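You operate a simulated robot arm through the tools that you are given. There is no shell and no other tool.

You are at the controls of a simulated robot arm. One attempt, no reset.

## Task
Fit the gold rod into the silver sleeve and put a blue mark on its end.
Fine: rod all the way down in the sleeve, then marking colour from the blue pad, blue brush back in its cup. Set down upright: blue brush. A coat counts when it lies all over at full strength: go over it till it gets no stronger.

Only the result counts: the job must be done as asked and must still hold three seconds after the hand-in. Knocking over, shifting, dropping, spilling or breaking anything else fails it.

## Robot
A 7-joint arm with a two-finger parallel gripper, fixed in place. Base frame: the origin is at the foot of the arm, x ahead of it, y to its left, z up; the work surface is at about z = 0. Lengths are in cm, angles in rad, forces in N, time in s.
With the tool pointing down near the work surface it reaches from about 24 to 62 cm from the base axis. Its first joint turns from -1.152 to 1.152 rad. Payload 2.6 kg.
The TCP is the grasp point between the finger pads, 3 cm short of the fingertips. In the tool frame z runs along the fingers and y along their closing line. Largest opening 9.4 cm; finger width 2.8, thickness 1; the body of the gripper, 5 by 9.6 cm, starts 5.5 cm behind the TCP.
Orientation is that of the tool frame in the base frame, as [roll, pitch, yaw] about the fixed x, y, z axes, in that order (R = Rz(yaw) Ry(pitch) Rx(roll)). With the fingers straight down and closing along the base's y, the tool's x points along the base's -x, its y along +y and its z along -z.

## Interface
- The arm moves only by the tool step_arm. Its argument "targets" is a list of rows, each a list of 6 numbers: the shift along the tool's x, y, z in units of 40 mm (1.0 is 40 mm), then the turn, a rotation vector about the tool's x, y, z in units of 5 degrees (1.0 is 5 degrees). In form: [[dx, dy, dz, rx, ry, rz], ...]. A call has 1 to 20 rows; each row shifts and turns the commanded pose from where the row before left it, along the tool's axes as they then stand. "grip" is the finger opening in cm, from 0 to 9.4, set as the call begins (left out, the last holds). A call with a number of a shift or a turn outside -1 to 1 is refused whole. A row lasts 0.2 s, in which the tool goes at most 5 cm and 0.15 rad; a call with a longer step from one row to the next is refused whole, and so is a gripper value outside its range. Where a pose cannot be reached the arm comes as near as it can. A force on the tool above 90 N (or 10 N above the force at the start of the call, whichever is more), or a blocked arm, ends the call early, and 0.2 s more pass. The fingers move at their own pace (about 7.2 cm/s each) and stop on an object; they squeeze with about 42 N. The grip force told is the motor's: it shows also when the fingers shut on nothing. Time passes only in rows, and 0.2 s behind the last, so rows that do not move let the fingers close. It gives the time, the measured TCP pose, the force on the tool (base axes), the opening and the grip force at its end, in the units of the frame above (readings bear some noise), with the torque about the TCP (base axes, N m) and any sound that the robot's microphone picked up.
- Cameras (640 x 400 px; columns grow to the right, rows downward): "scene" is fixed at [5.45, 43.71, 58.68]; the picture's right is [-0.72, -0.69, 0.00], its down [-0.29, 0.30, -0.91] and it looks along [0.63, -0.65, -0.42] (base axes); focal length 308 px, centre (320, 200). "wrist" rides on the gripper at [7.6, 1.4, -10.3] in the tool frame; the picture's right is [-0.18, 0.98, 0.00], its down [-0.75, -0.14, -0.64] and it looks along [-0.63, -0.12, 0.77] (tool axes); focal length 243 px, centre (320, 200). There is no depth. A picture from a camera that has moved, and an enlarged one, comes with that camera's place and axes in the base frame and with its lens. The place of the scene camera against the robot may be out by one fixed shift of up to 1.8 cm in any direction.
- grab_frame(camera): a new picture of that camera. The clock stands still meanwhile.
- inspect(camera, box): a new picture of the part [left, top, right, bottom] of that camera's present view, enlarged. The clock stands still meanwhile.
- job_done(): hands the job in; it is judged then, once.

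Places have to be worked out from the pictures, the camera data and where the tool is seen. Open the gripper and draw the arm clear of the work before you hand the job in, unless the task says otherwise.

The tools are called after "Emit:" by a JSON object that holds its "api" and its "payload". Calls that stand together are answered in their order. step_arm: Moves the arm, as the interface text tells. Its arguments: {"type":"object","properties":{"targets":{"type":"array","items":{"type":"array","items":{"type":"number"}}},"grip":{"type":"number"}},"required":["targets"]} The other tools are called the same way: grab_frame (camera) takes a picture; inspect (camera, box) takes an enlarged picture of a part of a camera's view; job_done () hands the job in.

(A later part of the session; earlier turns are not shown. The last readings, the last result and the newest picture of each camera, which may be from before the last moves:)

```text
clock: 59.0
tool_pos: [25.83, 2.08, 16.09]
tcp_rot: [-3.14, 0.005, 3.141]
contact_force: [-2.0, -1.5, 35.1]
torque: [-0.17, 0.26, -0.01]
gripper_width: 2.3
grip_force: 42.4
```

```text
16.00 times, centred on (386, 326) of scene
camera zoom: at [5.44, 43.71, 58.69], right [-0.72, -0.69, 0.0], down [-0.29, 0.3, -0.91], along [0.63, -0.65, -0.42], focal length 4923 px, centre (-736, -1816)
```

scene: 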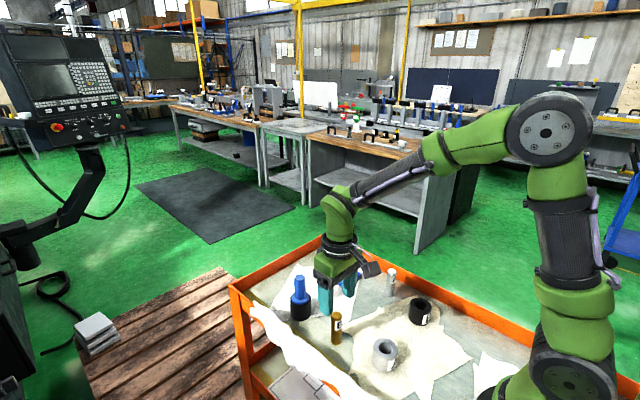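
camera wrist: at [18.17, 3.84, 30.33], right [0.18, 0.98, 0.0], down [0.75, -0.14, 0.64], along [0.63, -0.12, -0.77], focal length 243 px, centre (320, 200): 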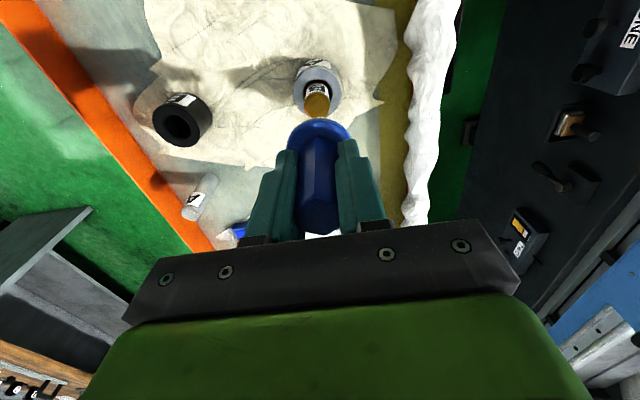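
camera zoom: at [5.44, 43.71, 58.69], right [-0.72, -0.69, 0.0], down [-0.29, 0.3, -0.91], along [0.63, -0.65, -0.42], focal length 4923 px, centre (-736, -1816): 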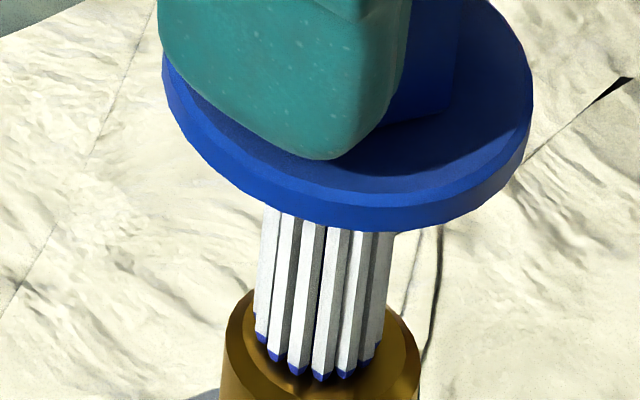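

I'll lift and inspect the end again.

Emit:
{"api": "step_arm", "payload": {"targets": [[0, 0, -0.1, 0, 0, 0], [0, 0, -0.5, 0, 0, 0], [0, 0, -0.5, 0, 0, 0], [0, 0, -0.5, 0, 0, 0], [0, 0, 0, 0, 0, 0]]}}

Emit:
{"api": "inspect", "payload": {"camera": "scene", "box": [374, 328, 398, 343]}}

Emit:
{"api": "inspect", "payload": {"camera": "wrist", "box": [288, 80, 352, 120]}}

Emit:
{"api": "inspect", "payload": {"camera": "scene", "box": [376, 300, 400, 315]}}

```text
clock: 60.2
tool_pos: [25.77, 2.23, 22.43]
tcp_rot: [3.14, 0.002, 3.142]
contact_force: [-0.1, -0.1, -0.4]
torque: [-0.01, 0.03, 0.01]
gripper_width: 2.32
grip_force: 41.8
```

```text
16.00 times, centred on (386, 336) of scene
camera zoom: at [5.45, 43.71, 58.68], right [-0.72, -0.69, 0.0], down [-0.29, 0.3, -0.91], along [0.63, -0.65, -0.42], focal length 4923 px, centre (-736, -1968)
```

zoom: 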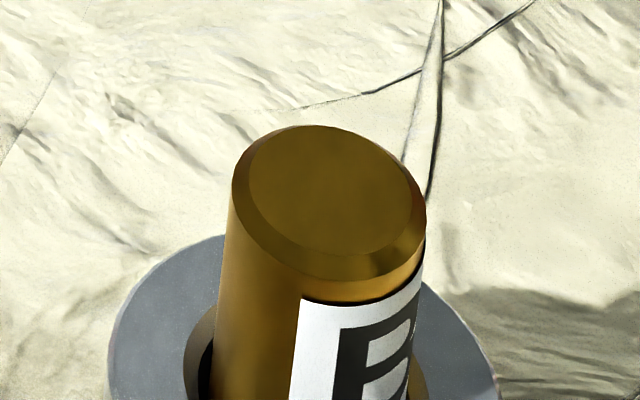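

```text
10.00 times, centred on (320, 100) of wrist
camera zoom: at [18.25, 3.73, 32.63], right [0.18, 0.98, 0.0], down [0.75, -0.14, 0.64], along [0.63, -0.12, -0.77], focal length 2426 px, centre (320, 1200)
```

zoom: 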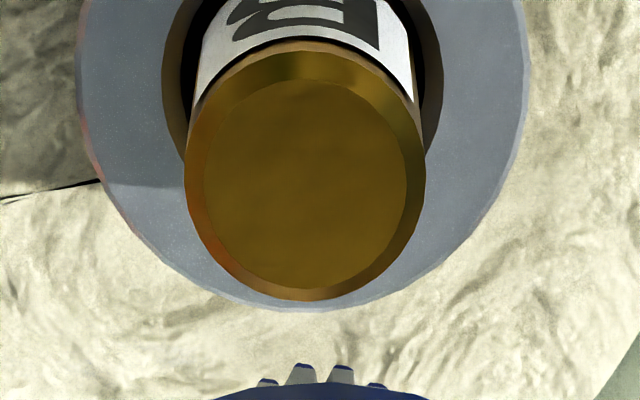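

```text
16.00 times, centred on (388, 308) of scene
camera zoom: at [5.45, 43.71, 58.68], right [-0.72, -0.69, 0.0], down [-0.29, 0.3, -0.91], along [0.63, -0.65, -0.42], focal length 4923 px, centre (-768, -1520)
```

zoom: 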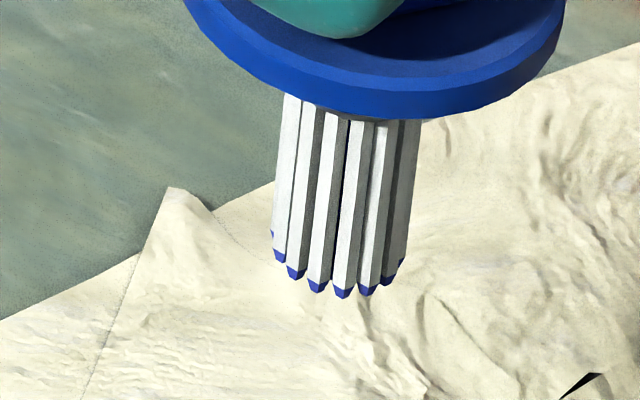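

Pressing firmly transfers nothing either. Before going back to the pad, I'll test a very light, slow wiping contact of 2–5 N with small twists.

Emit:
{"api": "step_arm", "payload": {"targets": [[0, 0, 0.5, 0, 0, 0], [0, 0, 0.5, 0, 0, 0], [0, 0, 0.4, 0, 0, 0], [0, 0, 0.165, 0, 0, 0], [0, 0, 0, 0, 0, 0]]}}

```text
clock: 61.4
tool_pos: [25.67, 2.31, 16.07]
tcp_rot: [3.14, 0.001, 3.141]
contact_force: [-0.4, -0.6, 0.5]
torque: [0.02, -0.06, -0.01]
gripper_width: 2.33
grip_force: 42.1
```

Emit:
{"api": "step_arm", "payload": {"targets": [[0, 0, 0.008, 0, 0, 0], [0, 0, 0, 0, 0, 1], [0, 0, 0, 0, 0, 1], [0, 0, 0, 0, 0, -1], [0, 0, 0, 0, 0, -1], [0, 0, 0, 0, 0, -1], [0, 0, 0, 0, 0, -1], [0, 0, 0, 0, 0, 1], [0, 0, 0, 0, 0, 1], [0.02, 0, 0, 0, 0, 0], [0.02, 0, 0, 0, 0, 0], [0.02, 0, 0, 0, 0, 0], [-0.02, 0, 0, 0, 0, 0], [-0.02, 0, 0, 0, 0, 0], [-0.02, 0, 0, 0, 0, 0]]}}

Emit:
{"api": "step_arm", "payload": {"targets": [[0, 0, -0.1, 0, 0, 0], [0, 0, -0.4, 0, 0, 0], [0, 0, -0.5, 0, 0, 0], [0, 0, 0, 0, 0, 0]]}}

Emit:
{"api": "inspect", "payload": {"camera": "scene", "box": [374, 328, 398, 343]}}

```text
clock: 64.6
tool_pos: [25.77, 2.17, 15.96]
tcp_rot: [3.141, 0.0, -3.141]
contact_force: [-0.4, 0.4, 9.8]
torque: [0.05, 0.02, -0.01]
gripper_width: 2.33
grip_force: 41.4
```

```text
clock: 65.6
tool_pos: [25.91, 2.13, 20.14]
tcp_rot: [3.142, 0.0, -3.14]
contact_force: [0.5, 0.6, -0.6]
torque: [0.01, -0.01, 0.05]
gripper_width: 2.35
grip_force: 42.0
```

```text
16.00 times, centred on (386, 336) of scene
camera zoom: at [5.45, 43.71, 58.68], right [-0.72, -0.69, 0.0], down [-0.29, 0.3, -0.91], along [0.63, -0.65, -0.42], focal length 4923 px, centre (-736, -1968)
```

zoom: 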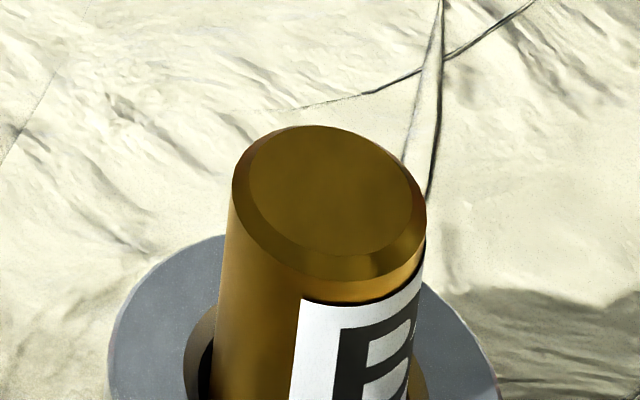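

The light wipe leaves nothing either, so the brush probably took up too little colour. I'll go back to the pad for a longer, firmer dip.

Emit:
{"api": "step_arm", "payload": {"targets": [[-0.5, -0.34, 0, 0, 0, 0], [-0.8, -0.545, 0, 0, 0, 0], [-0.8, -0.545, 0, 0, 0, 0], [-0.8, -0.545, 0, 0, 0, 0], [-0.8, -0.545, 0, 0, 0, 0], [-0.8, -0.545, 0, 0, 0, 0], [-0.7, -0.475, 0, 0, 0, 0], [-0.44, -0.3, 0, 0, 0, 0], [0, 0, 0, 0, 0, 0]]}}

Emit:
{"api": "inspect", "payload": {"camera": "wrist", "box": [240, 40, 400, 140]}}

Emit:
{"api": "inspect", "payload": {"camera": "scene", "box": [310, 200, 390, 250]}}

```text
clock: 67.6
tool_pos: [48.55, -13.31, 20.05]
tcp_rot: [3.141, 0.001, 3.141]
contact_force: [-0.9, -0.5, -0.4]
torque: [-0.02, -0.03, 0.0]
gripper_width: 2.36
grip_force: 42.0
```

```text
4.00 times, centred on (320, 90) of wrist
camera zoom: at [40.95, -11.8, 30.27], right [0.18, 0.98, 0.0], down [0.75, -0.14, 0.64], along [0.63, -0.12, -0.77], focal length 970 px, centre (320, 640)
```

zoom: 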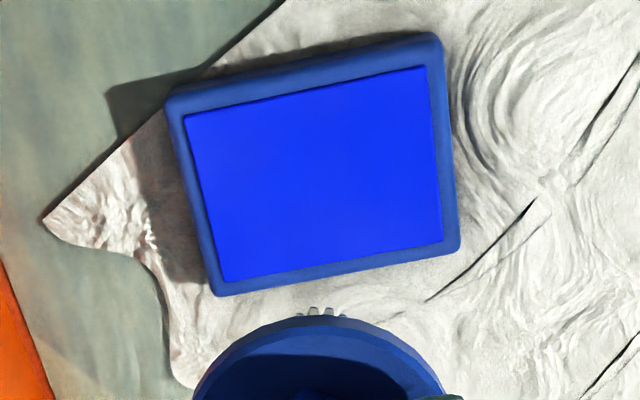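

```text
8.00 times, centred on (350, 225) of scene
camera zoom: at [5.45, 43.71, 58.68], right [-0.72, -0.69, 0.0], down [-0.29, 0.3, -0.91], along [0.63, -0.65, -0.42], focal length 2462 px, centre (80, 0)
```

zoom: 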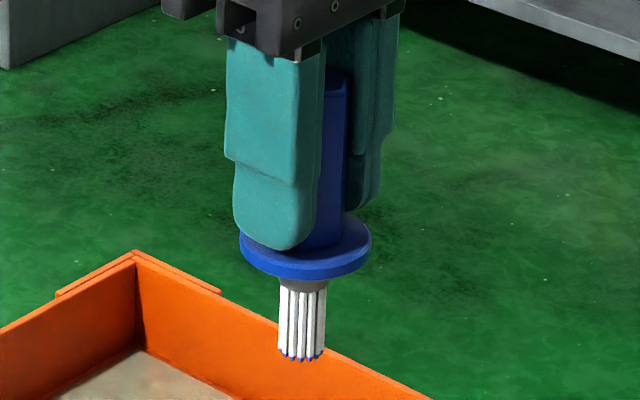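

The tips are blue and the pad is underneath. I'll lower onto the pad and do a longer, firmer dip.

Emit:
{"api": "step_arm", "payload": {"targets": [[0.07, 0, 0, 0, 0, 0], [0, 0, 0.6, 0, 0, 0], [0, 0, 0.8, 0, 0, 0], [0, 0, 0.6, 0, 0, 0], [0, 0, 0.4, 0, 0, 0], [0, 0, 0.1, 0, 0, 0], [0, 0, 0, 0, 0, 0]]}}

Emit:
{"api": "step_arm", "payload": {"targets": [[0, 0, 0.04, 0, 0, 0], [0, 0, 0, 0, 0, 0]]}}

```text
clock: 69.2
tool_pos: [48.22, -13.25, 10.07]
tcp_rot: [3.142, -0.001, 3.14]
contact_force: [0.1, 0.1, -0.4]
torque: [-0.04, 0.02, 0.01]
gripper_width: 2.35
grip_force: 41.5
```

```text
clock: 69.8
tool_pos: [48.06, -13.25, 9.91]
tcp_rot: [3.141, 0.0, 3.14]
contact_force: [0.0, 0.8, -0.9]
torque: [0.0, 0.03, -0.01]
gripper_width: 2.34
grip_force: 41.8
```

Emit:
{"api": "step_arm", "payload": {"targets": [[0, 0, 0.035, 0, 0, 0], [0, 0, 0, 0, 0, 0]]}}

Emit:
{"api": "step_arm", "payload": {"targets": [[0, 0, 0.02, 0, 0, 0], [0, 0, 0, 0, 0, 0]]}}

```text
clock: 70.4
tool_pos: [48.05, -13.15, 9.75]
tcp_rot: [-3.14, -0.001, 3.141]
contact_force: [-0.4, -0.4, -1.1]
torque: [-0.01, -0.01, -0.03]
gripper_width: 2.34
grip_force: 41.8
```

```text
clock: 71.0
tool_pos: [48.07, -13.25, 9.78]
tcp_rot: [-3.14, 0.0, -3.141]
contact_force: [0.3, -0.5, -0.6]
torque: [-0.01, -0.02, 0.02]
gripper_width: 2.33
grip_force: 42.0
```

No contact yet, so the brush may have slid up slightly in the grip during the firm press. I'll continue down in small steps.

Emit:
{"api": "step_arm", "payload": {"targets": [[0, 0, 0.02, 0, 0, 0], [0, 0, 0, 0, 0, 0]]}}

Emit:
{"api": "step_arm", "payload": {"targets": [[0, 0, 0.02, 0, 0, 0], [0, 0, 0, 0, 0, 0]]}}

```text
clock: 71.6
tool_pos: [48.06, -13.25, 9.73]
tcp_rot: [3.141, -0.001, 3.142]
contact_force: [-0.6, 1.4, 3.0]
torque: [0.03, 0.08, 0.03]
gripper_width: 2.34
grip_force: 41.7
```

```text
clock: 72.2
tool_pos: [48.16, -13.22, 9.68]
tcp_rot: [3.139, 0.003, 3.141]
contact_force: [-3.8, 0.2, 13.5]
torque: [0.04, 0.31, 0.01]
gripper_width: 2.33
grip_force: 42.1
```

Contact at 13.5 N. I'll press a bit further and hold for about 3 s with small twists in place, which puts no side load on the pad.

Emit:
{"api": "step_arm", "payload": {"targets": [[0, 0, 0.015, 0, 0, 0], [0, 0, 0, 0, 0, 0], [0, 0, 0, 0, 0, 0.6], [0, 0, 0, 0, 0, 0.6], [0, 0, 0, 0, 0, -0.6], [0, 0, 0, 0, 0, -0.6], [0, 0, 0, 0, 0, -0.6], [0, 0, 0, 0, 0, -0.6], [0, 0, 0, 0, 0, 0.6], [0, 0, 0, 0, 0, 0.6], [0, 0, 0, 0, 0, 0], [0, 0, 0, 0, 0, 0], [0, 0, 0, 0, 0, 0], [0, 0, 0, 0, 0, 0]]}}

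Emit:
{"api": "step_arm", "payload": {"targets": [[0, 0, -0.05, 0, 0, 0], [0, 0, -0.3, 0, 0, 0], [0, 0, -0.5, 0, 0, 0], [0, 0, 0, 0, 0, 0]]}}

Emit:
{"api": "inspect", "payload": {"camera": "scene", "box": [310, 240, 390, 290]}}

Emit:
{"api": "inspect", "payload": {"camera": "scene", "box": [336, 250, 360, 265]}}

```text
clock: 75.2
tool_pos: [48.18, -13.26, 9.54]
tcp_rot: [3.141, 0.004, 3.141]
contact_force: [2.5, 1.4, 22.9]
torque: [0.11, -0.2, 0.01]
gripper_width: 2.34
grip_force: 42.0
```

```text
clock: 76.2
tool_pos: [48.0, -13.11, 12.79]
tcp_rot: [-3.141, -0.004, -3.142]
contact_force: [-0.3, -0.8, -0.5]
torque: [0.01, 0.0, 0.02]
gripper_width: 2.31
grip_force: 41.9
```

```text
8.00 times, centred on (350, 265) of scene
camera zoom: at [5.45, 43.71, 58.68], right [-0.72, -0.69, 0.0], down [-0.29, 0.3, -0.91], along [0.63, -0.65, -0.42], focal length 2462 px, centre (80, -320)
```

zoom: 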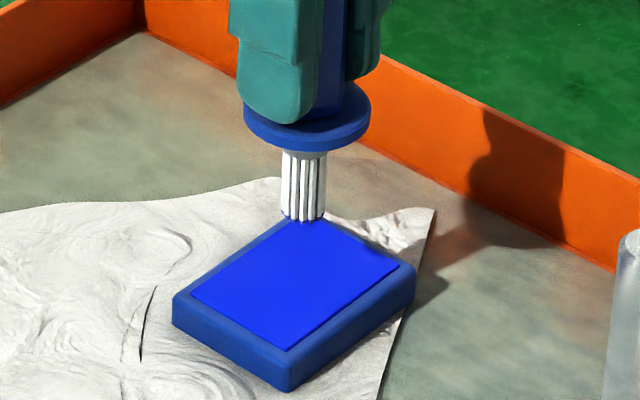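

```text
16.00 times, centred on (348, 258) of scene
camera zoom: at [5.45, 43.71, 58.68], right [-0.72, -0.69, 0.0], down [-0.29, 0.3, -0.91], along [0.63, -0.65, -0.42], focal length 4923 px, centre (-128, -720)
```

zoom: 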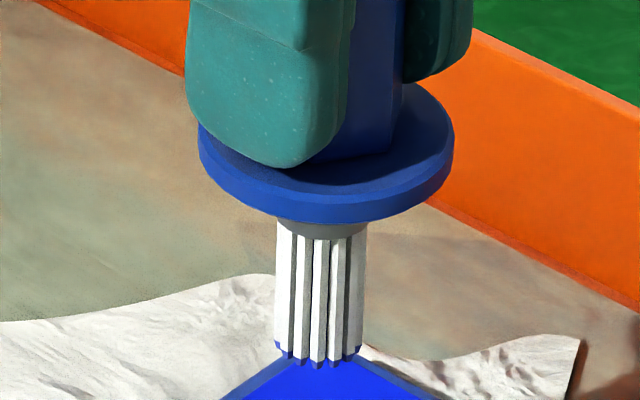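

The brush is re-loaded and the pad is unmoved. I'll return to the rod end and test different contacts more carefully.

Emit:
{"api": "step_arm", "payload": {"targets": [[0, 0, -0.8, 0, 0, 0], [0, 0, -0.9, 0, 0, 0], [0.5, 0.34, 0, 0, 0, 0], [0.8, 0.545, 0, 0, 0, 0], [0.8, 0.545, 0, 0, 0, 0], [0.8, 0.545, 0, 0, 0, 0], [0.8, 0.545, 0, 0, 0, 0], [0.8, 0.545, 0, 0, 0, 0], [0.7, 0.475, 0, 0, 0, 0], [0.37, 0.28, 0, 0, 0, 0], [0, 0, 0, 0, 0, 0]]}}

Emit:
{"api": "inspect", "payload": {"camera": "wrist", "box": [280, 80, 360, 130]}}

Emit:
{"api": "inspect", "payload": {"camera": "scene", "box": [354, 305, 418, 345]}}

```text
clock: 78.6
tool_pos: [25.95, 1.91, 19.65]
tcp_rot: [3.141, -0.002, 3.141]
contact_force: [0.1, 0.0, -1.0]
torque: [0.02, 0.0, -0.01]
gripper_width: 2.31
grip_force: 42.0
```

```text
8.00 times, centred on (320, 105) of wrist
camera zoom: at [18.31, 3.47, 29.88], right [0.18, 0.98, 0.0], down [0.75, -0.14, 0.64], along [0.63, -0.12, -0.77], focal length 1941 px, centre (320, 960)
```

zoom: 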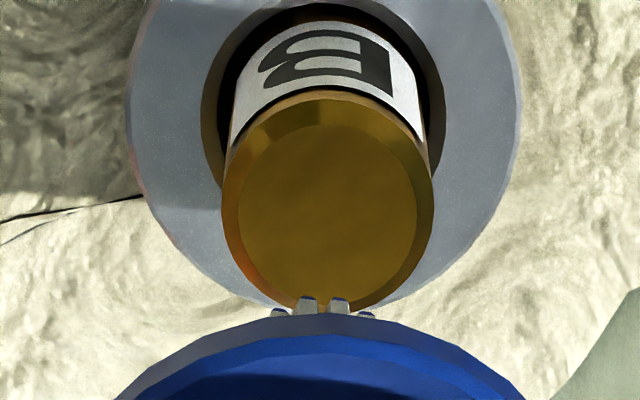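

```text
10.00 times, centred on (386, 325) of scene
camera zoom: at [5.45, 43.71, 58.68], right [-0.72, -0.69, 0.0], down [-0.29, 0.3, -0.91], along [0.63, -0.65, -0.42], focal length 3077 px, centre (-340, -1050)
```

zoom: 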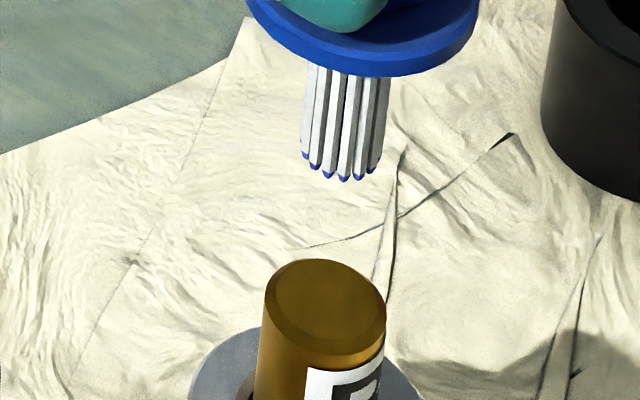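

The brush is about 0.2 cm too far in +x. I'll re-centre, then lower to a very light contact and hold.

Emit:
{"api": "step_arm", "payload": {"targets": [[0.046, 0.02, 0, 0, 0, 0], [0, 0, 0.4, 0, 0, 0], [0, 0, 0.3, 0, 0, 0], [0, 0, 0.15, 0, 0, 0], [0, 0, 0, 0, 0, 0]]}}

Emit:
{"api": "step_arm", "payload": {"targets": [[0, 0, 0.025, 0, 0, 0], [0, 0, 0, 0, 0, 0]]}}

Emit:
{"api": "step_arm", "payload": {"targets": [[0, 0, 0.02, 0, 0, 0], [0, 0, 0, 0, 0, 0]]}}

```text
clock: 79.8
tool_pos: [25.61, 2.19, 16.13]
tcp_rot: [-3.141, 0.001, -3.141]
contact_force: [0.3, -0.2, -0.9]
torque: [0.03, -0.01, 0.01]
gripper_width: 2.34
grip_force: 42.1
```

```text
clock: 80.4
tool_pos: [25.62, 1.98, 16.11]
tcp_rot: [3.14, -0.001, 3.141]
contact_force: [0.1, 0.6, 0.3]
torque: [-0.03, -0.03, 0.0]
gripper_width: 2.33
grip_force: 41.8
```

```text
clock: 81.0
tool_pos: [25.6, 2.17, 16.06]
tcp_rot: [-3.139, -0.001, 3.141]
contact_force: [0.4, 0.4, -0.3]
torque: [0.0, 0.02, 0.01]
gripper_width: 2.35
grip_force: 42.3
```

Emit:
{"api": "step_arm", "payload": {"targets": [[0, 0, 0.015, 0, 0, 0], [0, 0, 0, 0, 0, 0]]}}

Emit:
{"api": "inspect", "payload": {"camera": "scene", "box": [370, 318, 402, 338]}}

```text
clock: 81.6
tool_pos: [25.62, 2.22, 16.08]
tcp_rot: [3.14, 0.0, 3.141]
contact_force: [-0.2, -1.1, -0.8]
torque: [0.0, -0.02, 0.01]
gripper_width: 2.34
grip_force: 41.8
```

```text
16.00 times, centred on (386, 328) of scene
camera zoom: at [5.45, 43.71, 58.68], right [-0.72, -0.69, 0.0], down [-0.29, 0.3, -0.91], along [0.63, -0.65, -0.42], focal length 4923 px, centre (-736, -1848)
```

zoom: 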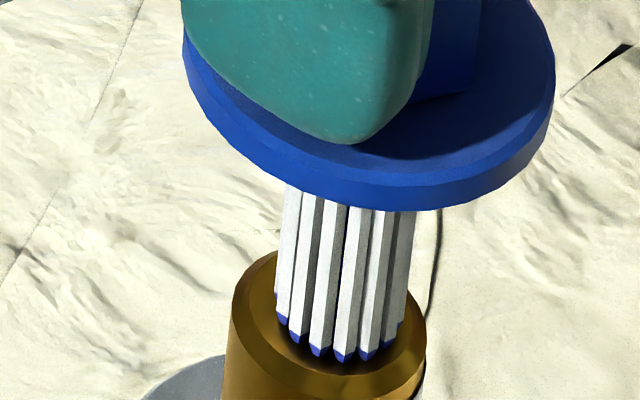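

It isn't touching yet, and the brush is about 2 mm toward scene-right. I'll shift slightly (+x, +y) and come down another 0.5 mm at a time.

Emit:
{"api": "step_arm", "payload": {"targets": [[-0.03, 0.02, 0, 0, 0, 0], [0, 0, 0.012, 0, 0, 0], [0, 0, 0, 0, 0, 0]]}}

Emit:
{"api": "step_arm", "payload": {"targets": [[0, 0, 0.01, 0, 0, 0], [0, 0, 0, 0, 0, 0]]}}

```text
clock: 82.4
tool_pos: [25.82, 2.29, 16.04]
tcp_rot: [3.141, 0.0, 3.141]
contact_force: [0.4, -0.5, 2.3]
torque: [0.03, 0.03, -0.01]
gripper_width: 2.36
grip_force: 42.0
```

```text
clock: 83.0
tool_pos: [25.77, 2.24, 15.91]
tcp_rot: [3.141, 0.001, -3.141]
contact_force: [-1.1, -0.2, 16.1]
torque: [0.02, 0.08, -0.01]
gripper_width: 2.35
grip_force: 41.8
```

Contact is at 16 N. I'll ease to about 5 N, do quicker strokes of ±0.5 cm, and finish displaced away from the camera so the end is visible.

Emit:
{"api": "step_arm", "payload": {"targets": [[0, 0, -0.007, 0, 0, 0], [-0.12, 0, 0, 0, 0, 0], [0.24, 0, 0, 0, 0, 0], [-0.24, 0, 0, 0, 0, 0], [0.24, 0, 0, 0, 0, 0], [-0.24, 0, 0, 0, 0, 0], [0.24, 0, 0, 0, 0, 0], [-0.24, 0, 0, 0, 0, 0], [0.12, 0.12, 0, 0, 0, 0], [0, -0.24, 0, 0, 0, 0], [0, 0.24, 0, 0, 0, 0], [0, -0.24, 0, 0, 0, 0], [0, 0.24, 0, 0, 0, 0], [0, -0.24, 0, 0, 0, 0]]}}

Emit:
{"api": "inspect", "payload": {"camera": "scene", "box": [370, 318, 402, 338]}}

```text
clock: 86.0
tool_pos: [25.81, 1.78, 15.95]
tcp_rot: [3.141, 0.003, 3.141]
contact_force: [-0.5, 6.6, 29.4]
torque: [0.69, 0.02, -0.04]
gripper_width: 2.32
grip_force: 41.4
```

```text
16.00 times, centred on (386, 328) of scene
camera zoom: at [5.44, 43.71, 58.68], right [-0.72, -0.69, 0.0], down [-0.29, 0.3, -0.91], along [0.63, -0.65, -0.42], focal length 4923 px, centre (-736, -1848)
```

zoom: 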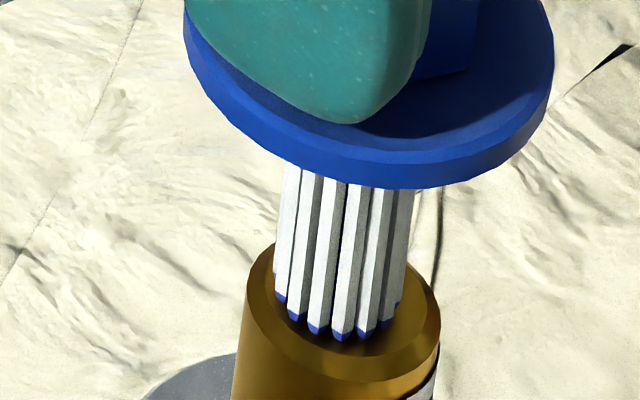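

The rod leans with the brush and still shows no colour. I'll lift off, re-centre, and try a sustained very light contact of 2–4 N held for several seconds.

Emit:
{"api": "step_arm", "payload": {"targets": [[0, 0, -0.05, 0, 0, 0], [0, 0.12, -0.05, 0, 0, 0], [0, 0, 0, 0, 0, 0]]}}

Emit:
{"api": "inspect", "payload": {"camera": "scene", "box": [370, 318, 402, 338]}}

Emit:
{"api": "inspect", "payload": {"camera": "wrist", "box": [280, 80, 360, 130]}}

```text
clock: 86.8
tool_pos: [25.68, 2.12, 16.17]
tcp_rot: [-3.141, -0.001, 3.141]
contact_force: [1.1, -0.3, -0.6]
torque: [0.0, 0.0, 0.03]
gripper_width: 2.31
grip_force: 41.3
```

```text
16.00 times, centred on (386, 328) of scene
camera zoom: at [5.45, 43.71, 58.68], right [-0.72, -0.69, 0.0], down [-0.29, 0.3, -0.91], along [0.63, -0.65, -0.42], focal length 4923 px, centre (-736, -1848)
```

zoom: 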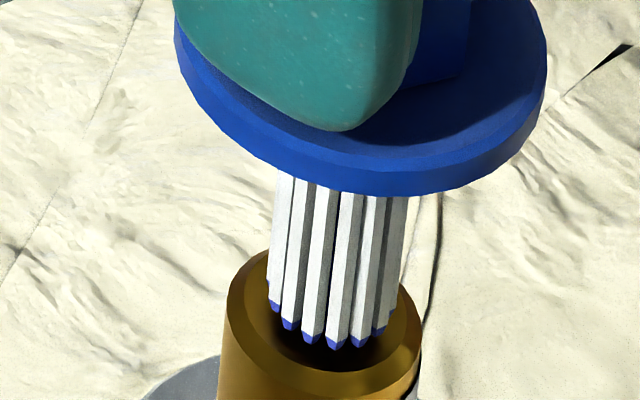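

```text
8.00 times, centred on (320, 105) of wrist
camera zoom: at [18.16, 3.69, 26.42], right [0.18, 0.98, 0.0], down [0.76, -0.14, 0.64], along [0.63, -0.12, -0.77], focal length 1941 px, centre (320, 960)
```

zoom: 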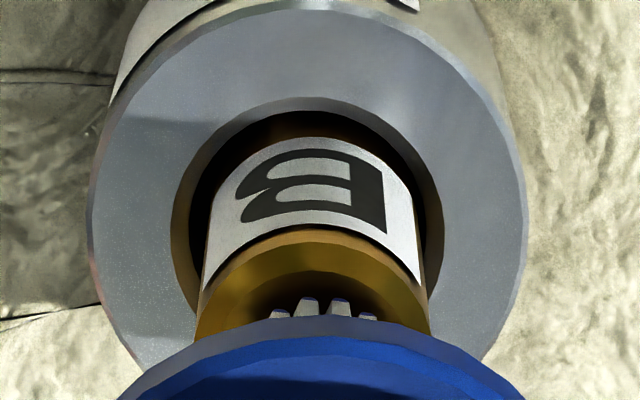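

I'll lower in 0.3–0.4 mm steps to find 2–4 N and hold there.

Emit:
{"api": "step_arm", "payload": {"targets": [[0, 0, 0.03, 0, 0, 0], [0, 0, 0, 0, 0, 0]]}}

Emit:
{"api": "step_arm", "payload": {"targets": [[0, 0, 0.02, 0, 0, 0], [0, 0, 0, 0, 0, 0]]}}

Emit:
{"api": "step_arm", "payload": {"targets": [[0, 0, 0.01, 0, 0, 0], [0, 0, 0, 0, 0, 0]]}}

Emit:
{"api": "step_arm", "payload": {"targets": [[0, 0, 0.008, 0, 0, 0], [0, 0, 0, 0, 0, 0]]}}

```text
clock: 87.4
tool_pos: [25.84, 2.25, 16.09]
tcp_rot: [-3.141, 0.002, -3.141]
contact_force: [-0.4, 0.4, -0.2]
torque: [0.01, 0.01, -0.02]
gripper_width: 2.3
grip_force: 42.0
```

```text
clock: 88.0
tool_pos: [25.67, 2.11, 16.04]
tcp_rot: [-3.141, 0.001, -3.141]
contact_force: [0.4, -0.1, -1.1]
torque: [0.02, -0.02, -0.01]
gripper_width: 2.33
grip_force: 42.1
```

```text
clock: 88.6
tool_pos: [25.78, 2.24, 15.99]
tcp_rot: [3.141, -0.003, 3.141]
contact_force: [-0.8, -0.1, -0.9]
torque: [-0.01, -0.01, 0.0]
gripper_width: 2.33
grip_force: 42.4
```

```text
clock: 89.2
tool_pos: [25.79, 2.17, 15.97]
tcp_rot: [3.14, -0.001, -3.141]
contact_force: [0.2, 0.5, 0.1]
torque: [-0.02, 0.01, 0.0]
gripper_width: 2.32
grip_force: 42.4
```

Emit:
{"api": "step_arm", "payload": {"targets": [[0, 0, 0.008, 0, 0, 0], [0, 0, 0, 0, 0, 0]]}}

Emit:
{"api": "step_arm", "payload": {"targets": [[0, 0, 0.006, 0, 0, 0], [0, 0, 0, 0, 0, 0]]}}

```text
clock: 89.8
tool_pos: [25.75, 2.27, 15.98]
tcp_rot: [-3.141, 0.001, -3.14]
contact_force: [0.0, 0.0, -0.2]
torque: [0.0, 0.0, -0.01]
gripper_width: 2.33
grip_force: 42.1
```

```text
clock: 90.4
tool_pos: [25.83, 2.22, 16.06]
tcp_rot: [3.141, 0.0, -3.14]
contact_force: [0.0, 0.7, -0.8]
torque: [0.0, 0.0, -0.01]
gripper_width: 2.32
grip_force: 42.2
```

No contact yet; continuing with small steps.

Emit:
{"api": "step_arm", "payload": {"targets": [[0, 0, 0.008, 0, 0, 0], [0, 0, 0, 0, 0, 0]]}}

Emit:
{"api": "step_arm", "payload": {"targets": [[0, 0, 0.006, 0, 0, 0], [0, 0, 0, 0, 0, 0]]}}

```text
clock: 91.0
tool_pos: [25.9, 2.18, 16.01]
tcp_rot: [3.142, 0.0, -3.141]
contact_force: [-0.3, -0.1, -0.8]
torque: [-0.02, 0.02, 0.04]
gripper_width: 2.34
grip_force: 41.5
```

```text
clock: 91.6
tool_pos: [25.8, 2.15, 15.96]
tcp_rot: [-3.141, 0.001, 3.141]
contact_force: [-0.3, 0.9, 1.8]
torque: [-0.01, -0.02, -0.01]
gripper_width: 2.32
grip_force: 41.8
```

Light contact at about 2 N. I'll hold for 3 s, then make slow small moves and look.

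Emit:
{"api": "step_arm", "payload": {"targets": [[0, 0, 0.002, 0, 0, 0], [0, 0, 0, 0, 0, 0], [0, 0, 0, 0, 0, 0], [0, 0, 0, 0, 0, 0], [0, 0, 0, 0, 0, 0], [0, 0, 0, 0, 0, 0], [0, 0, 0, 0, 0, 0], [0, 0, 0, 0, 0, 0], [0, 0, 0, 0, 0, 0], [0, 0, 0, 0, 0, 0], [0, 0, 0, 0, 0, 0], [0, 0, 0, 0, 0, 0], [-0.03, 0, 0, 0, 0, 0], [-0.03, 0, 0, 0, 0, 0], [0, -0.03, 0, 0, 0, 0], [0, -0.03, 0, 0, 0, 0]]}}

Emit:
{"api": "inspect", "payload": {"camera": "scene", "box": [370, 318, 402, 338]}}

```text
clock: 95.0
tool_pos: [26.11, 1.95, 15.94]
tcp_rot: [-3.141, 0.002, -3.141]
contact_force: [-2.9, 2.5, 19.5]
torque: [0.2, 0.34, 0.01]
gripper_width: 2.33
grip_force: 42.0
```

```text
16.00 times, centred on (386, 328) of scene
camera zoom: at [5.44, 43.71, 58.68], right [-0.72, -0.69, 0.0], down [-0.29, 0.3, -0.91], along [0.63, -0.65, -0.42], focal length 4923 px, centre (-736, -1848)
```

zoom: 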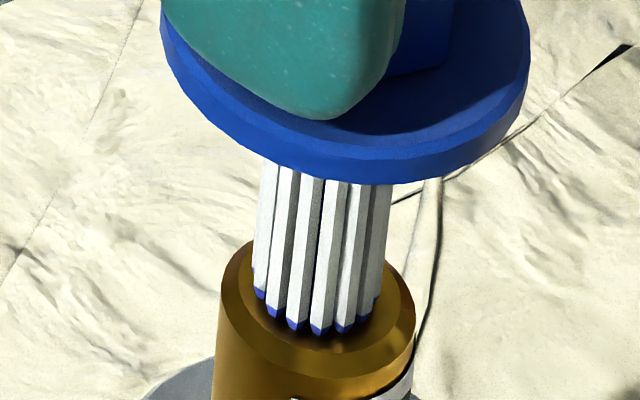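

Still nothing visible. I'll lift off and move the hand aside so the wrist camera has a clear, close view of the rod end.

Emit:
{"api": "step_arm", "payload": {"targets": [[0, 0, -0.1, 0, 0, 0], [0, 0, -0.3, 0, 0, 0], [-0.6, 0, 0, 0, 0, 0], [-0.5, 0, 0, 0, 0, 0], [0, 0, 0, 0, 0, 0]]}}

Emit:
{"api": "inspect", "payload": {"camera": "wrist", "box": [296, 40, 344, 70]}}

Emit:
{"api": "grab_frame", "payload": {"camera": "wrist"}}

Emit:
{"api": "inspect", "payload": {"camera": "scene", "box": [366, 324, 406, 349]}}

```text
clock: 96.2
tool_pos: [30.41, 1.94, 17.56]
tcp_rot: [-3.142, 0.001, -3.141]
contact_force: [-0.2, 0.7, -0.7]
torque: [-0.01, -0.02, -0.05]
gripper_width: 2.35
grip_force: 42.7
```

```text
13.33 times, centred on (320, 55) of wrist
camera zoom: at [22.78, 3.37, 27.75], right [0.18, 0.98, 0.0], down [0.75, -0.14, 0.64], along [0.63, -0.12, -0.77], focal length 3235 px, centre (320, 2133)
```

zoom: 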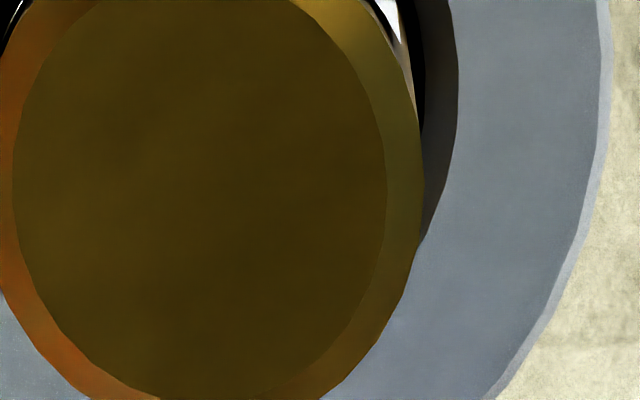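

```text
taken
camera wrist: at [22.78, 3.37, 27.75], right [0.18, 0.98, 0.0], down [0.75, -0.14, 0.64], along [0.63, -0.12, -0.77], focal length 243 px, centre (320, 200)
```

wrist: 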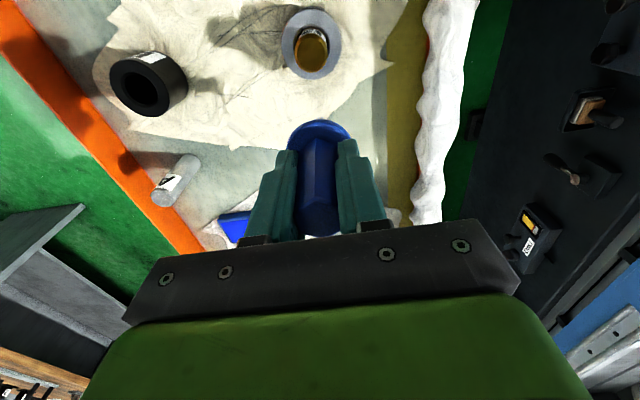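

```text
16.00 times, centred on (386, 336) of scene
camera zoom: at [5.45, 43.71, 58.68], right [-0.72, -0.69, 0.0], down [-0.29, 0.3, -0.91], along [0.63, -0.65, -0.42], focal length 4923 px, centre (-736, -1984)
```

zoom: 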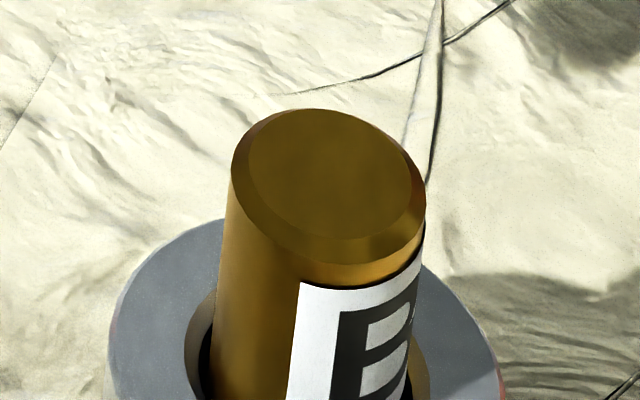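

The rod end is still bare. Sliding at only 1–5 N is the one regime I haven't tested, so I'll return over the rod and wipe with barely touching contact.

Emit:
{"api": "step_arm", "payload": {"targets": [[0.5, 0, 0, 0, 0, 0], [0.6, 0.03, 0, 0, 0, 0], [0, 0, 0, 0, 0, 0]]}}

Emit:
{"api": "inspect", "payload": {"camera": "wrist", "box": [280, 80, 360, 130]}}

Emit:
{"api": "inspect", "payload": {"camera": "scene", "box": [366, 316, 406, 341]}}

```text
clock: 97.0
tool_pos: [25.82, 2.2, 17.65]
tcp_rot: [3.14, 0.0, -3.14]
contact_force: [-0.3, 0.1, 0.5]
torque: [0.01, 0.02, -0.02]
gripper_width: 2.31
grip_force: 42.0
```

```text
8.00 times, centred on (320, 105) of wrist
camera zoom: at [18.26, 3.59, 27.86], right [0.18, 0.98, 0.0], down [0.75, -0.14, 0.64], along [0.63, -0.12, -0.77], focal length 1941 px, centre (320, 960)
```

zoom: 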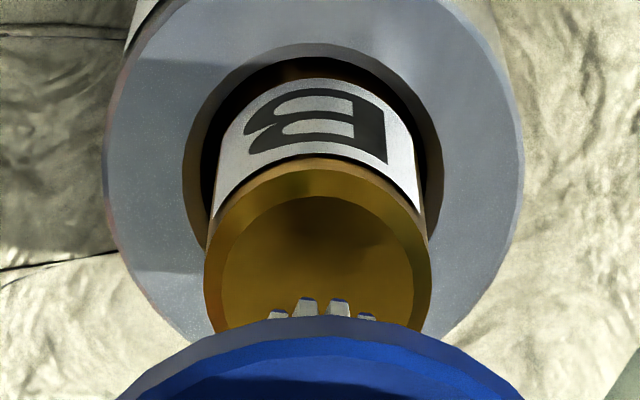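

```text
16.00 times, centred on (386, 328) of scene
camera zoom: at [5.45, 43.71, 58.68], right [-0.72, -0.69, 0.0], down [-0.29, 0.3, -0.91], along [0.63, -0.65, -0.42], focal length 4923 px, centre (-736, -1856)
```

zoom: 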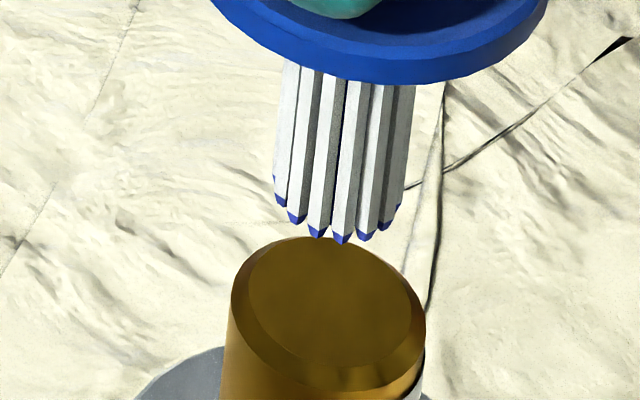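

I'll sweep across all light forces: stroking ±0.4 cm while descending only about 0.08 mm per stroke row through first contact.

Emit:
{"api": "step_arm", "payload": {"targets": [[0.01, 0, 0.2, 0, 0, 0], [0, 0, 0.17, 0, 0, 0], [0, 0, 0.01, 0, 0, 0], [0, 0, 0, 0, 0, 0]]}}

Emit:
{"api": "step_arm", "payload": {"targets": [[0.1, 0, 0.003, 0, 0, 0], [-0.1, 0, 0.002, 0, 0, 0], [-0.1, 0, 0.002, 0, 0, 0], [0.1, 0, 0.002, 0, 0, 0], [0.1, 0, 0.002, 0, 0, 0], [-0.1, 0, 0.002, 0, 0, 0], [-0.1, 0, 0.002, 0, 0, 0], [0.1, 0, 0.002, 0, 0, 0], [0.1, 0, 0.002, 0, 0, 0], [-0.1, 0, 0.002, 0, 0, 0], [-0.1, 0, 0.002, 0, 0, 0], [0.1, 0, 0.002, 0, 0, 0]]}}

Emit:
{"api": "inspect", "payload": {"camera": "scene", "box": [366, 316, 406, 341]}}

```text
clock: 98.0
tool_pos: [25.97, 2.14, 16.12]
tcp_rot: [-3.141, 0.0, 3.141]
contact_force: [0.0, 0.1, -1.2]
torque: [0.01, -0.03, 0.03]
gripper_width: 2.34
grip_force: 42.2
```

```text
clock: 100.6
tool_pos: [25.91, 2.06, 15.99]
tcp_rot: [-3.14, 0.002, -3.141]
contact_force: [-0.7, 0.3, 2.3]
torque: [0.08, -0.01, 0.02]
gripper_width: 2.32
grip_force: 41.9
```

```text
16.00 times, centred on (386, 328) of scene
camera zoom: at [5.45, 43.71, 58.68], right [-0.72, -0.69, 0.0], down [-0.29, 0.3, -0.91], along [0.63, -0.65, -0.42], focal length 4923 px, centre (-736, -1856)
```

zoom: 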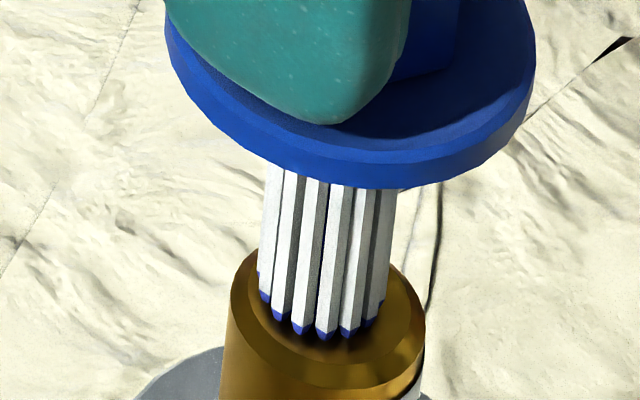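

Now at 2.3 N. I'll continue strokes at this level in x and y, deepening very slightly.

Emit:
{"api": "step_arm", "payload": {"targets": [[0.1, 0, 0.001, 0, 0, 0], [-0.1, 0, 0.001, 0, 0, 0], [-0.1, 0, 0.001, 0, 0, 0], [0.1, 0, 0.001, 0, 0, 0], [0.1, 0, 0.001, 0, 0, 0], [-0.1, 0, 0.001, 0, 0, 0], [-0.1, 0, 0.001, 0, 0, 0], [0.1, 0, 0.001, 0, 0, 0], [0, 0.1, 0.001, 0, 0, 0], [0, -0.1, 0.001, 0, 0, 0], [0, -0.1, 0.001, 0, 0, 0], [0, 0.1, 0.001, 0, 0, 0], [0, 0.1, 0.001, 0, 0, 0], [0, -0.1, 0.001, 0, 0, 0], [0, -0.1, 0.001, 0, 0, 0], [0, 0.1, 0.001, 0, 0, 0]]}}

Emit:
{"api": "step_arm", "payload": {"targets": [[0, 0, -0.1, 0, 0, 0], [0, 0, -0.4, 0, 0, 0], [0, 0, -0.4, 0, 0, 0], [0, 0, 0, 0, 0, 0]]}}

Emit:
{"api": "inspect", "payload": {"camera": "scene", "box": [366, 324, 406, 349]}}

Emit:
{"api": "inspect", "payload": {"camera": "wrist", "box": [304, 92, 336, 112]}}

```text
clock: 104.0
tool_pos: [25.99, 2.05, 15.9]
tcp_rot: [3.14, -0.002, -3.141]
contact_force: [0.5, 0.2, 3.8]
torque: [0.08, -0.07, -0.04]
gripper_width: 2.35
grip_force: 42.3
```

```text
clock: 105.0
tool_pos: [25.9, 2.2, 19.43]
tcp_rot: [-3.14, 0.0, -3.14]
contact_force: [0.0, -1.4, -0.2]
torque: [0.0, 0.01, 0.01]
gripper_width: 2.33
grip_force: 42.2
```

```text
16.00 times, centred on (386, 336) of scene
camera zoom: at [5.45, 43.71, 58.68], right [-0.72, -0.69, 0.0], down [-0.29, 0.3, -0.91], along [0.63, -0.65, -0.42], focal length 4923 px, centre (-736, -1984)
```

zoom: 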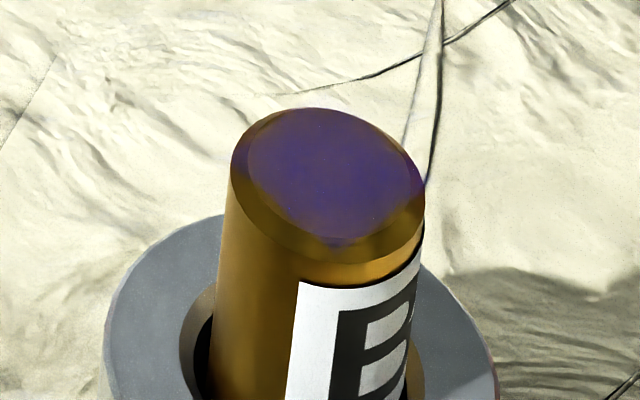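

```text
16.00 times, centred on (320, 102) of wrist
camera zoom: at [18.35, 3.61, 29.71], right [0.18, 0.98, 0.0], down [0.75, -0.14, 0.64], along [0.63, -0.12, -0.77], focal length 3882 px, centre (320, 1768)
```

zoom: 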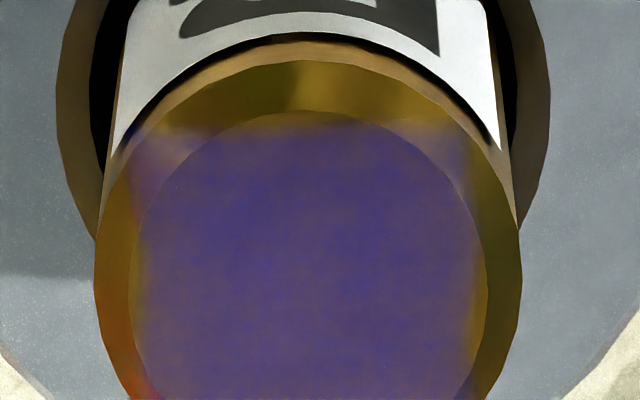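

Very light sliding at 2–4 N works: the end is now roughly half-strength blue, with the −x edge still bare. I'll shift the pattern about 0.25 cm toward −x and continue with a light raster.

Emit:
{"api": "step_arm", "payload": {"targets": [[0.065, -0.006, 0.4, 0, 0, 0], [0, 0, 0.4, 0, 0, 0], [0, 0, 0.085, 0, 0, 0], [0, 0, 0, 0, 0, 0]]}}

Emit:
{"api": "step_arm", "payload": {"targets": [[0, 0, 0.006, 0, 0, 0], [0, 0, 0, 0, 0, 0]]}}

```text
clock: 106.0
tool_pos: [25.66, 2.06, 15.94]
tcp_rot: [3.14, 0.0, -3.141]
contact_force: [0.3, 0.3, -0.1]
torque: [-0.01, -0.01, 0.05]
gripper_width: 2.35
grip_force: 42.2
```

```text
clock: 106.6
tool_pos: [25.74, 2.02, 15.96]
tcp_rot: [-3.139, 0.001, 3.141]
contact_force: [0.2, 0.6, -0.7]
torque: [-0.02, 0.03, 0.0]
gripper_width: 2.35
grip_force: 42.0
```

It's just above the surface. I'll begin the raster with a very gradual descent.

Emit:
{"api": "step_arm", "payload": {"targets": [[0.1, 0, 0.002, 0, 0, 0], [-0.1, 0, 0.002, 0, 0, 0], [-0.1, 0, 0.002, 0, 0, 0], [0.1, 0, 0.002, 0, 0, 0], [0, -0.1, 0.001, 0, 0, 0], [0.1, 0, 0.001, 0, 0, 0], [-0.1, 0, 0.001, 0, 0, 0], [-0.1, 0, 0.001, 0, 0, 0], [0.1, 0, 0.001, 0, 0, 0], [0, 0.1, 0, 0, 0, 0], [0, 0.1, 0, 0, 0, 0], [0.1, 0, 0, 0, 0, 0], [-0.1, 0, 0, 0, 0, 0], [-0.1, 0, 0, 0, 0, 0], [0.1, 0, 0, 0, 0, 0], [0, -0.1, 0, 0, 0, 0]]}}

Emit:
{"api": "inspect", "payload": {"camera": "scene", "box": [366, 316, 406, 341]}}

```text
clock: 110.0
tool_pos: [25.73, 2.14, 15.97]
tcp_rot: [-3.14, -0.001, 3.14]
contact_force: [-0.1, -0.8, -2.4]
torque: [-0.02, -0.01, -0.02]
gripper_width: 2.34
grip_force: 41.8
```

```text
16.00 times, centred on (386, 328) of scene
camera zoom: at [5.45, 43.71, 58.68], right [-0.72, -0.69, 0.0], down [-0.29, 0.3, -0.91], along [0.63, -0.65, -0.42], focal length 4923 px, centre (-736, -1856)
```

zoom: 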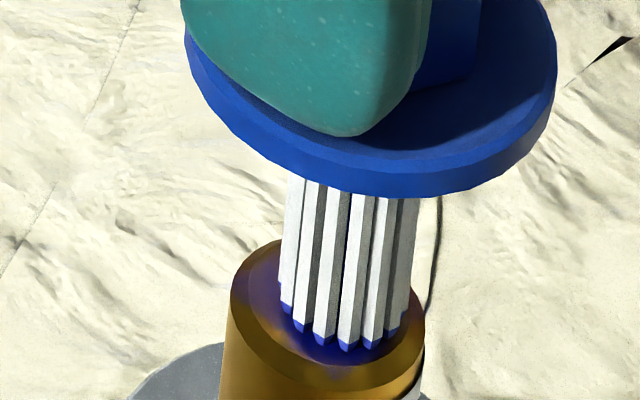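

The blue is spreading. I'll lift to see the coverage.

Emit:
{"api": "step_arm", "payload": {"targets": [[0, 0, -0.1, 0, 0, 0], [0, 0, -0.4, 0, 0, 0], [0, 0, -0.4, 0, 0, 0], [0, 0, 0, 0, 0, 0]]}}

Emit:
{"api": "inspect", "payload": {"camera": "scene", "box": [366, 324, 406, 349]}}

Emit:
{"api": "inspect", "payload": {"camera": "wrist", "box": [300, 92, 340, 117]}}

```text
clock: 111.0
tool_pos: [25.68, 1.99, 19.45]
tcp_rot: [-3.141, 0.001, -3.14]
contact_force: [-1.2, -0.4, 0.0]
torque: [0.05, -0.03, 0.0]
gripper_width: 2.35
grip_force: 42.1
```

```text
16.00 times, centred on (386, 336) of scene
camera zoom: at [5.45, 43.71, 58.68], right [-0.72, -0.69, 0.0], down [-0.29, 0.3, -0.91], along [0.63, -0.65, -0.42], focal length 4923 px, centre (-736, -1984)
```

zoom: 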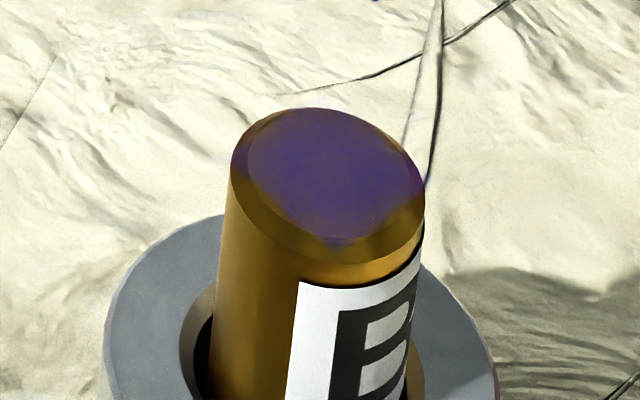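

```text
16.00 times, centred on (320, 104) of wrist
camera zoom: at [18.09, 3.52, 29.79], right [0.18, 0.98, 0.0], down [0.75, -0.14, 0.64], along [0.63, -0.12, -0.77], focal length 3882 px, centre (320, 1728)
```

zoom: 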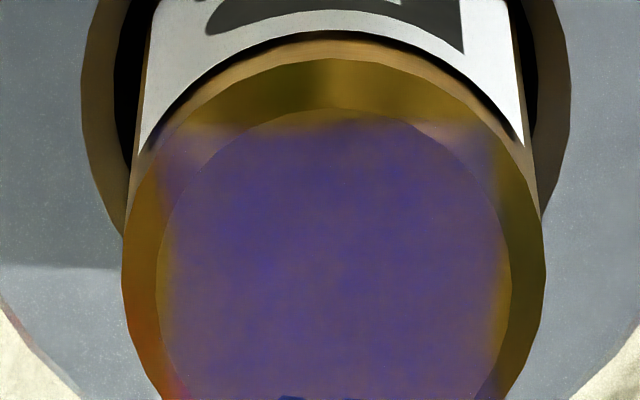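

That raster was just above the surface, with no change. I'll go back down until I feel 1–3 N, then stroke.

Emit:
{"api": "step_arm", "payload": {"targets": [[0, 0, 0.4, 0, 0, 0], [0, 0, 0.4, 0, 0, 0], [0, 0, 0.106, 0, 0, 0], [0, 0, 0, 0, 0, 0]]}}

Emit:
{"api": "step_arm", "payload": {"targets": [[0, 0, 0.006, 0, 0, 0], [0, 0, 0, 0, 0, 0]]}}

```text
clock: 112.0
tool_pos: [25.79, 2.05, 15.86]
tcp_rot: [-3.142, 0.0, 3.141]
contact_force: [0.1, -0.1, -0.5]
torque: [0.01, 0.0, 0.01]
gripper_width: 2.33
grip_force: 41.8
```

```text
clock: 112.6
tool_pos: [25.84, 2.14, 15.88]
tcp_rot: [-3.14, 0.001, -3.141]
contact_force: [1.1, -0.1, -1.7]
torque: [-0.01, -0.01, -0.01]
gripper_width: 2.32
grip_force: 41.9
```

Still no contact; continuing by 0.3 mm steps.

Emit:
{"api": "step_arm", "payload": {"targets": [[0, 0, 0.008, 0, 0, 0], [0, 0, 0, 0, 0, 0]]}}

Emit:
{"api": "step_arm", "payload": {"targets": [[0, 0, 0.008, 0, 0, 0], [0, 0, 0, 0, 0, 0]]}}

```text
clock: 113.2
tool_pos: [25.72, 2.15, 15.8]
tcp_rot: [-3.141, 0.001, -3.14]
contact_force: [0.0, -0.5, 1.0]
torque: [0.02, -0.01, 0.0]
gripper_width: 2.32
grip_force: 42.2
```

```text
clock: 113.8
tool_pos: [25.69, 2.1, 15.87]
tcp_rot: [-3.141, 0.004, -3.142]
contact_force: [-1.0, -0.6, 17.8]
torque: [-0.08, 0.1, 0.0]
gripper_width: 2.35
grip_force: 42.0
```

Now it's 17.8 N. I'll back off to about 3 N and run the raster there.

Emit:
{"api": "step_arm", "payload": {"targets": [[0, 0, -0.0065, 0, 0, 0], [0, 0, 0, 0, 0, 0]]}}

```text
clock: 114.4
tool_pos: [25.83, 2.14, 15.8]
tcp_rot: [-3.141, 0.001, 3.141]
contact_force: [0.8, -1.1, 11.3]
torque: [-0.1, -0.16, -0.01]
gripper_width: 2.35
grip_force: 41.9
```

Emit:
{"api": "step_arm", "payload": {"targets": [[0, 0, -0.004, 0, 0, 0], [0, 0, 0, 0, 0, 0]]}}

```text
clock: 115.0
tool_pos: [25.51, 1.98, 15.9]
tcp_rot: [-3.141, -0.001, -3.141]
contact_force: [1.5, -0.3, 7.0]
torque: [0.01, -0.18, 0.02]
gripper_width: 2.34
grip_force: 42.0
```

Emit:
{"api": "step_arm", "payload": {"targets": [[0, 0, -0.003, 0, 0, 0], [0.1, 0, 0, 0, 0, 0], [-0.1, 0, 0, 0, 0, 0], [-0.1, 0, 0, 0, 0, 0], [0.1, 0, 0, 0, 0, 0], [0.1, 0, 0, 0, 0, 0], [-0.1, 0, 0, 0, 0, 0], [-0.1, 0, 0, 0, 0, 0], [0.1, 0, 0, 0, 0, 0], [0, 0.1, 0, 0, 0, 0], [0, -0.1, 0, 0, 0, 0], [0, -0.1, 0, 0, 0, 0], [0, 0.1, 0, 0, 0, 0], [0, 0.1, 0, 0, 0, 0], [0, -0.1, 0, 0, 0, 0], [0, -0.1, 0, 0, 0, 0], [0, 0.1, 0, 0, 0, 0]]}}

Emit:
{"api": "inspect", "payload": {"camera": "scene", "box": [366, 316, 406, 341]}}

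```text
clock: 118.6
tool_pos: [25.65, 2.06, 15.9]
tcp_rot: [-3.141, -0.001, -3.141]
contact_force: [0.2, -0.2, 0.2]
torque: [0.02, 0.0, -0.01]
gripper_width: 2.31
grip_force: 41.4
```

```text
16.00 times, centred on (386, 328) of scene
camera zoom: at [5.45, 43.71, 58.68], right [-0.72, -0.69, 0.0], down [-0.29, 0.3, -0.91], along [0.63, -0.65, -0.42], focal length 4923 px, centre (-736, -1856)
```

zoom: 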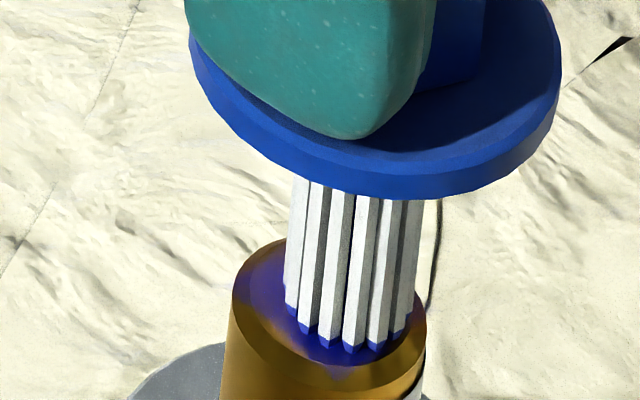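

Deposition is working, with deeper blue and further coverage. I'll lift to judge what remains.

Emit:
{"api": "step_arm", "payload": {"targets": [[0, 0, -0.1, 0, 0, 0], [0, 0, -0.4, 0, 0, 0], [0, 0, -0.4, 0, 0, 0], [0, 0, 0, 0, 0, 0]]}}

Emit:
{"api": "inspect", "payload": {"camera": "scene", "box": [366, 324, 406, 349]}}

Emit:
{"api": "inspect", "payload": {"camera": "wrist", "box": [300, 92, 340, 117]}}

```text
clock: 119.6
tool_pos: [25.73, 2.12, 19.55]
tcp_rot: [3.141, -0.001, -3.14]
contact_force: [0.7, -0.3, -0.8]
torque: [0.0, 0.01, 0.02]
gripper_width: 2.34
grip_force: 41.6
```

```text
16.00 times, centred on (386, 336) of scene
camera zoom: at [5.45, 43.71, 58.68], right [-0.72, -0.69, 0.0], down [-0.29, 0.3, -0.91], along [0.63, -0.65, -0.42], focal length 4923 px, centre (-736, -1984)
```

zoom: 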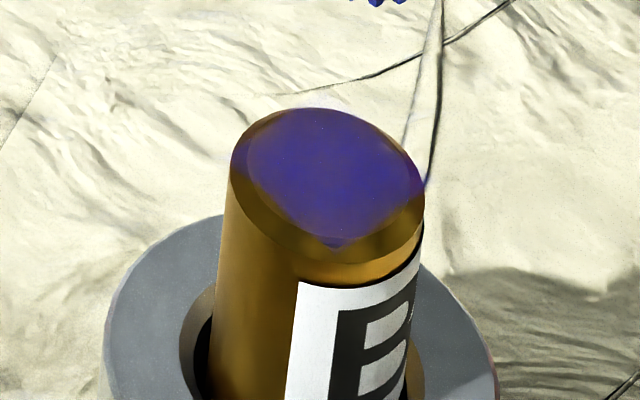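

```text
16.00 times, centred on (320, 104) of wrist
camera zoom: at [18.07, 3.54, 29.72], right [0.18, 0.98, 0.0], down [0.75, -0.14, 0.64], along [0.63, -0.12, -0.77], focal length 3882 px, centre (320, 1728)
```

zoom: 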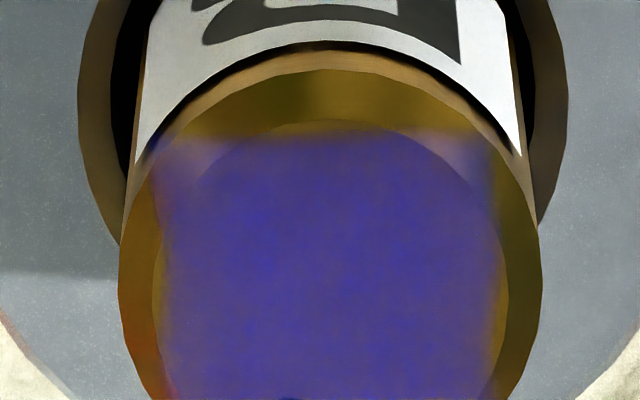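

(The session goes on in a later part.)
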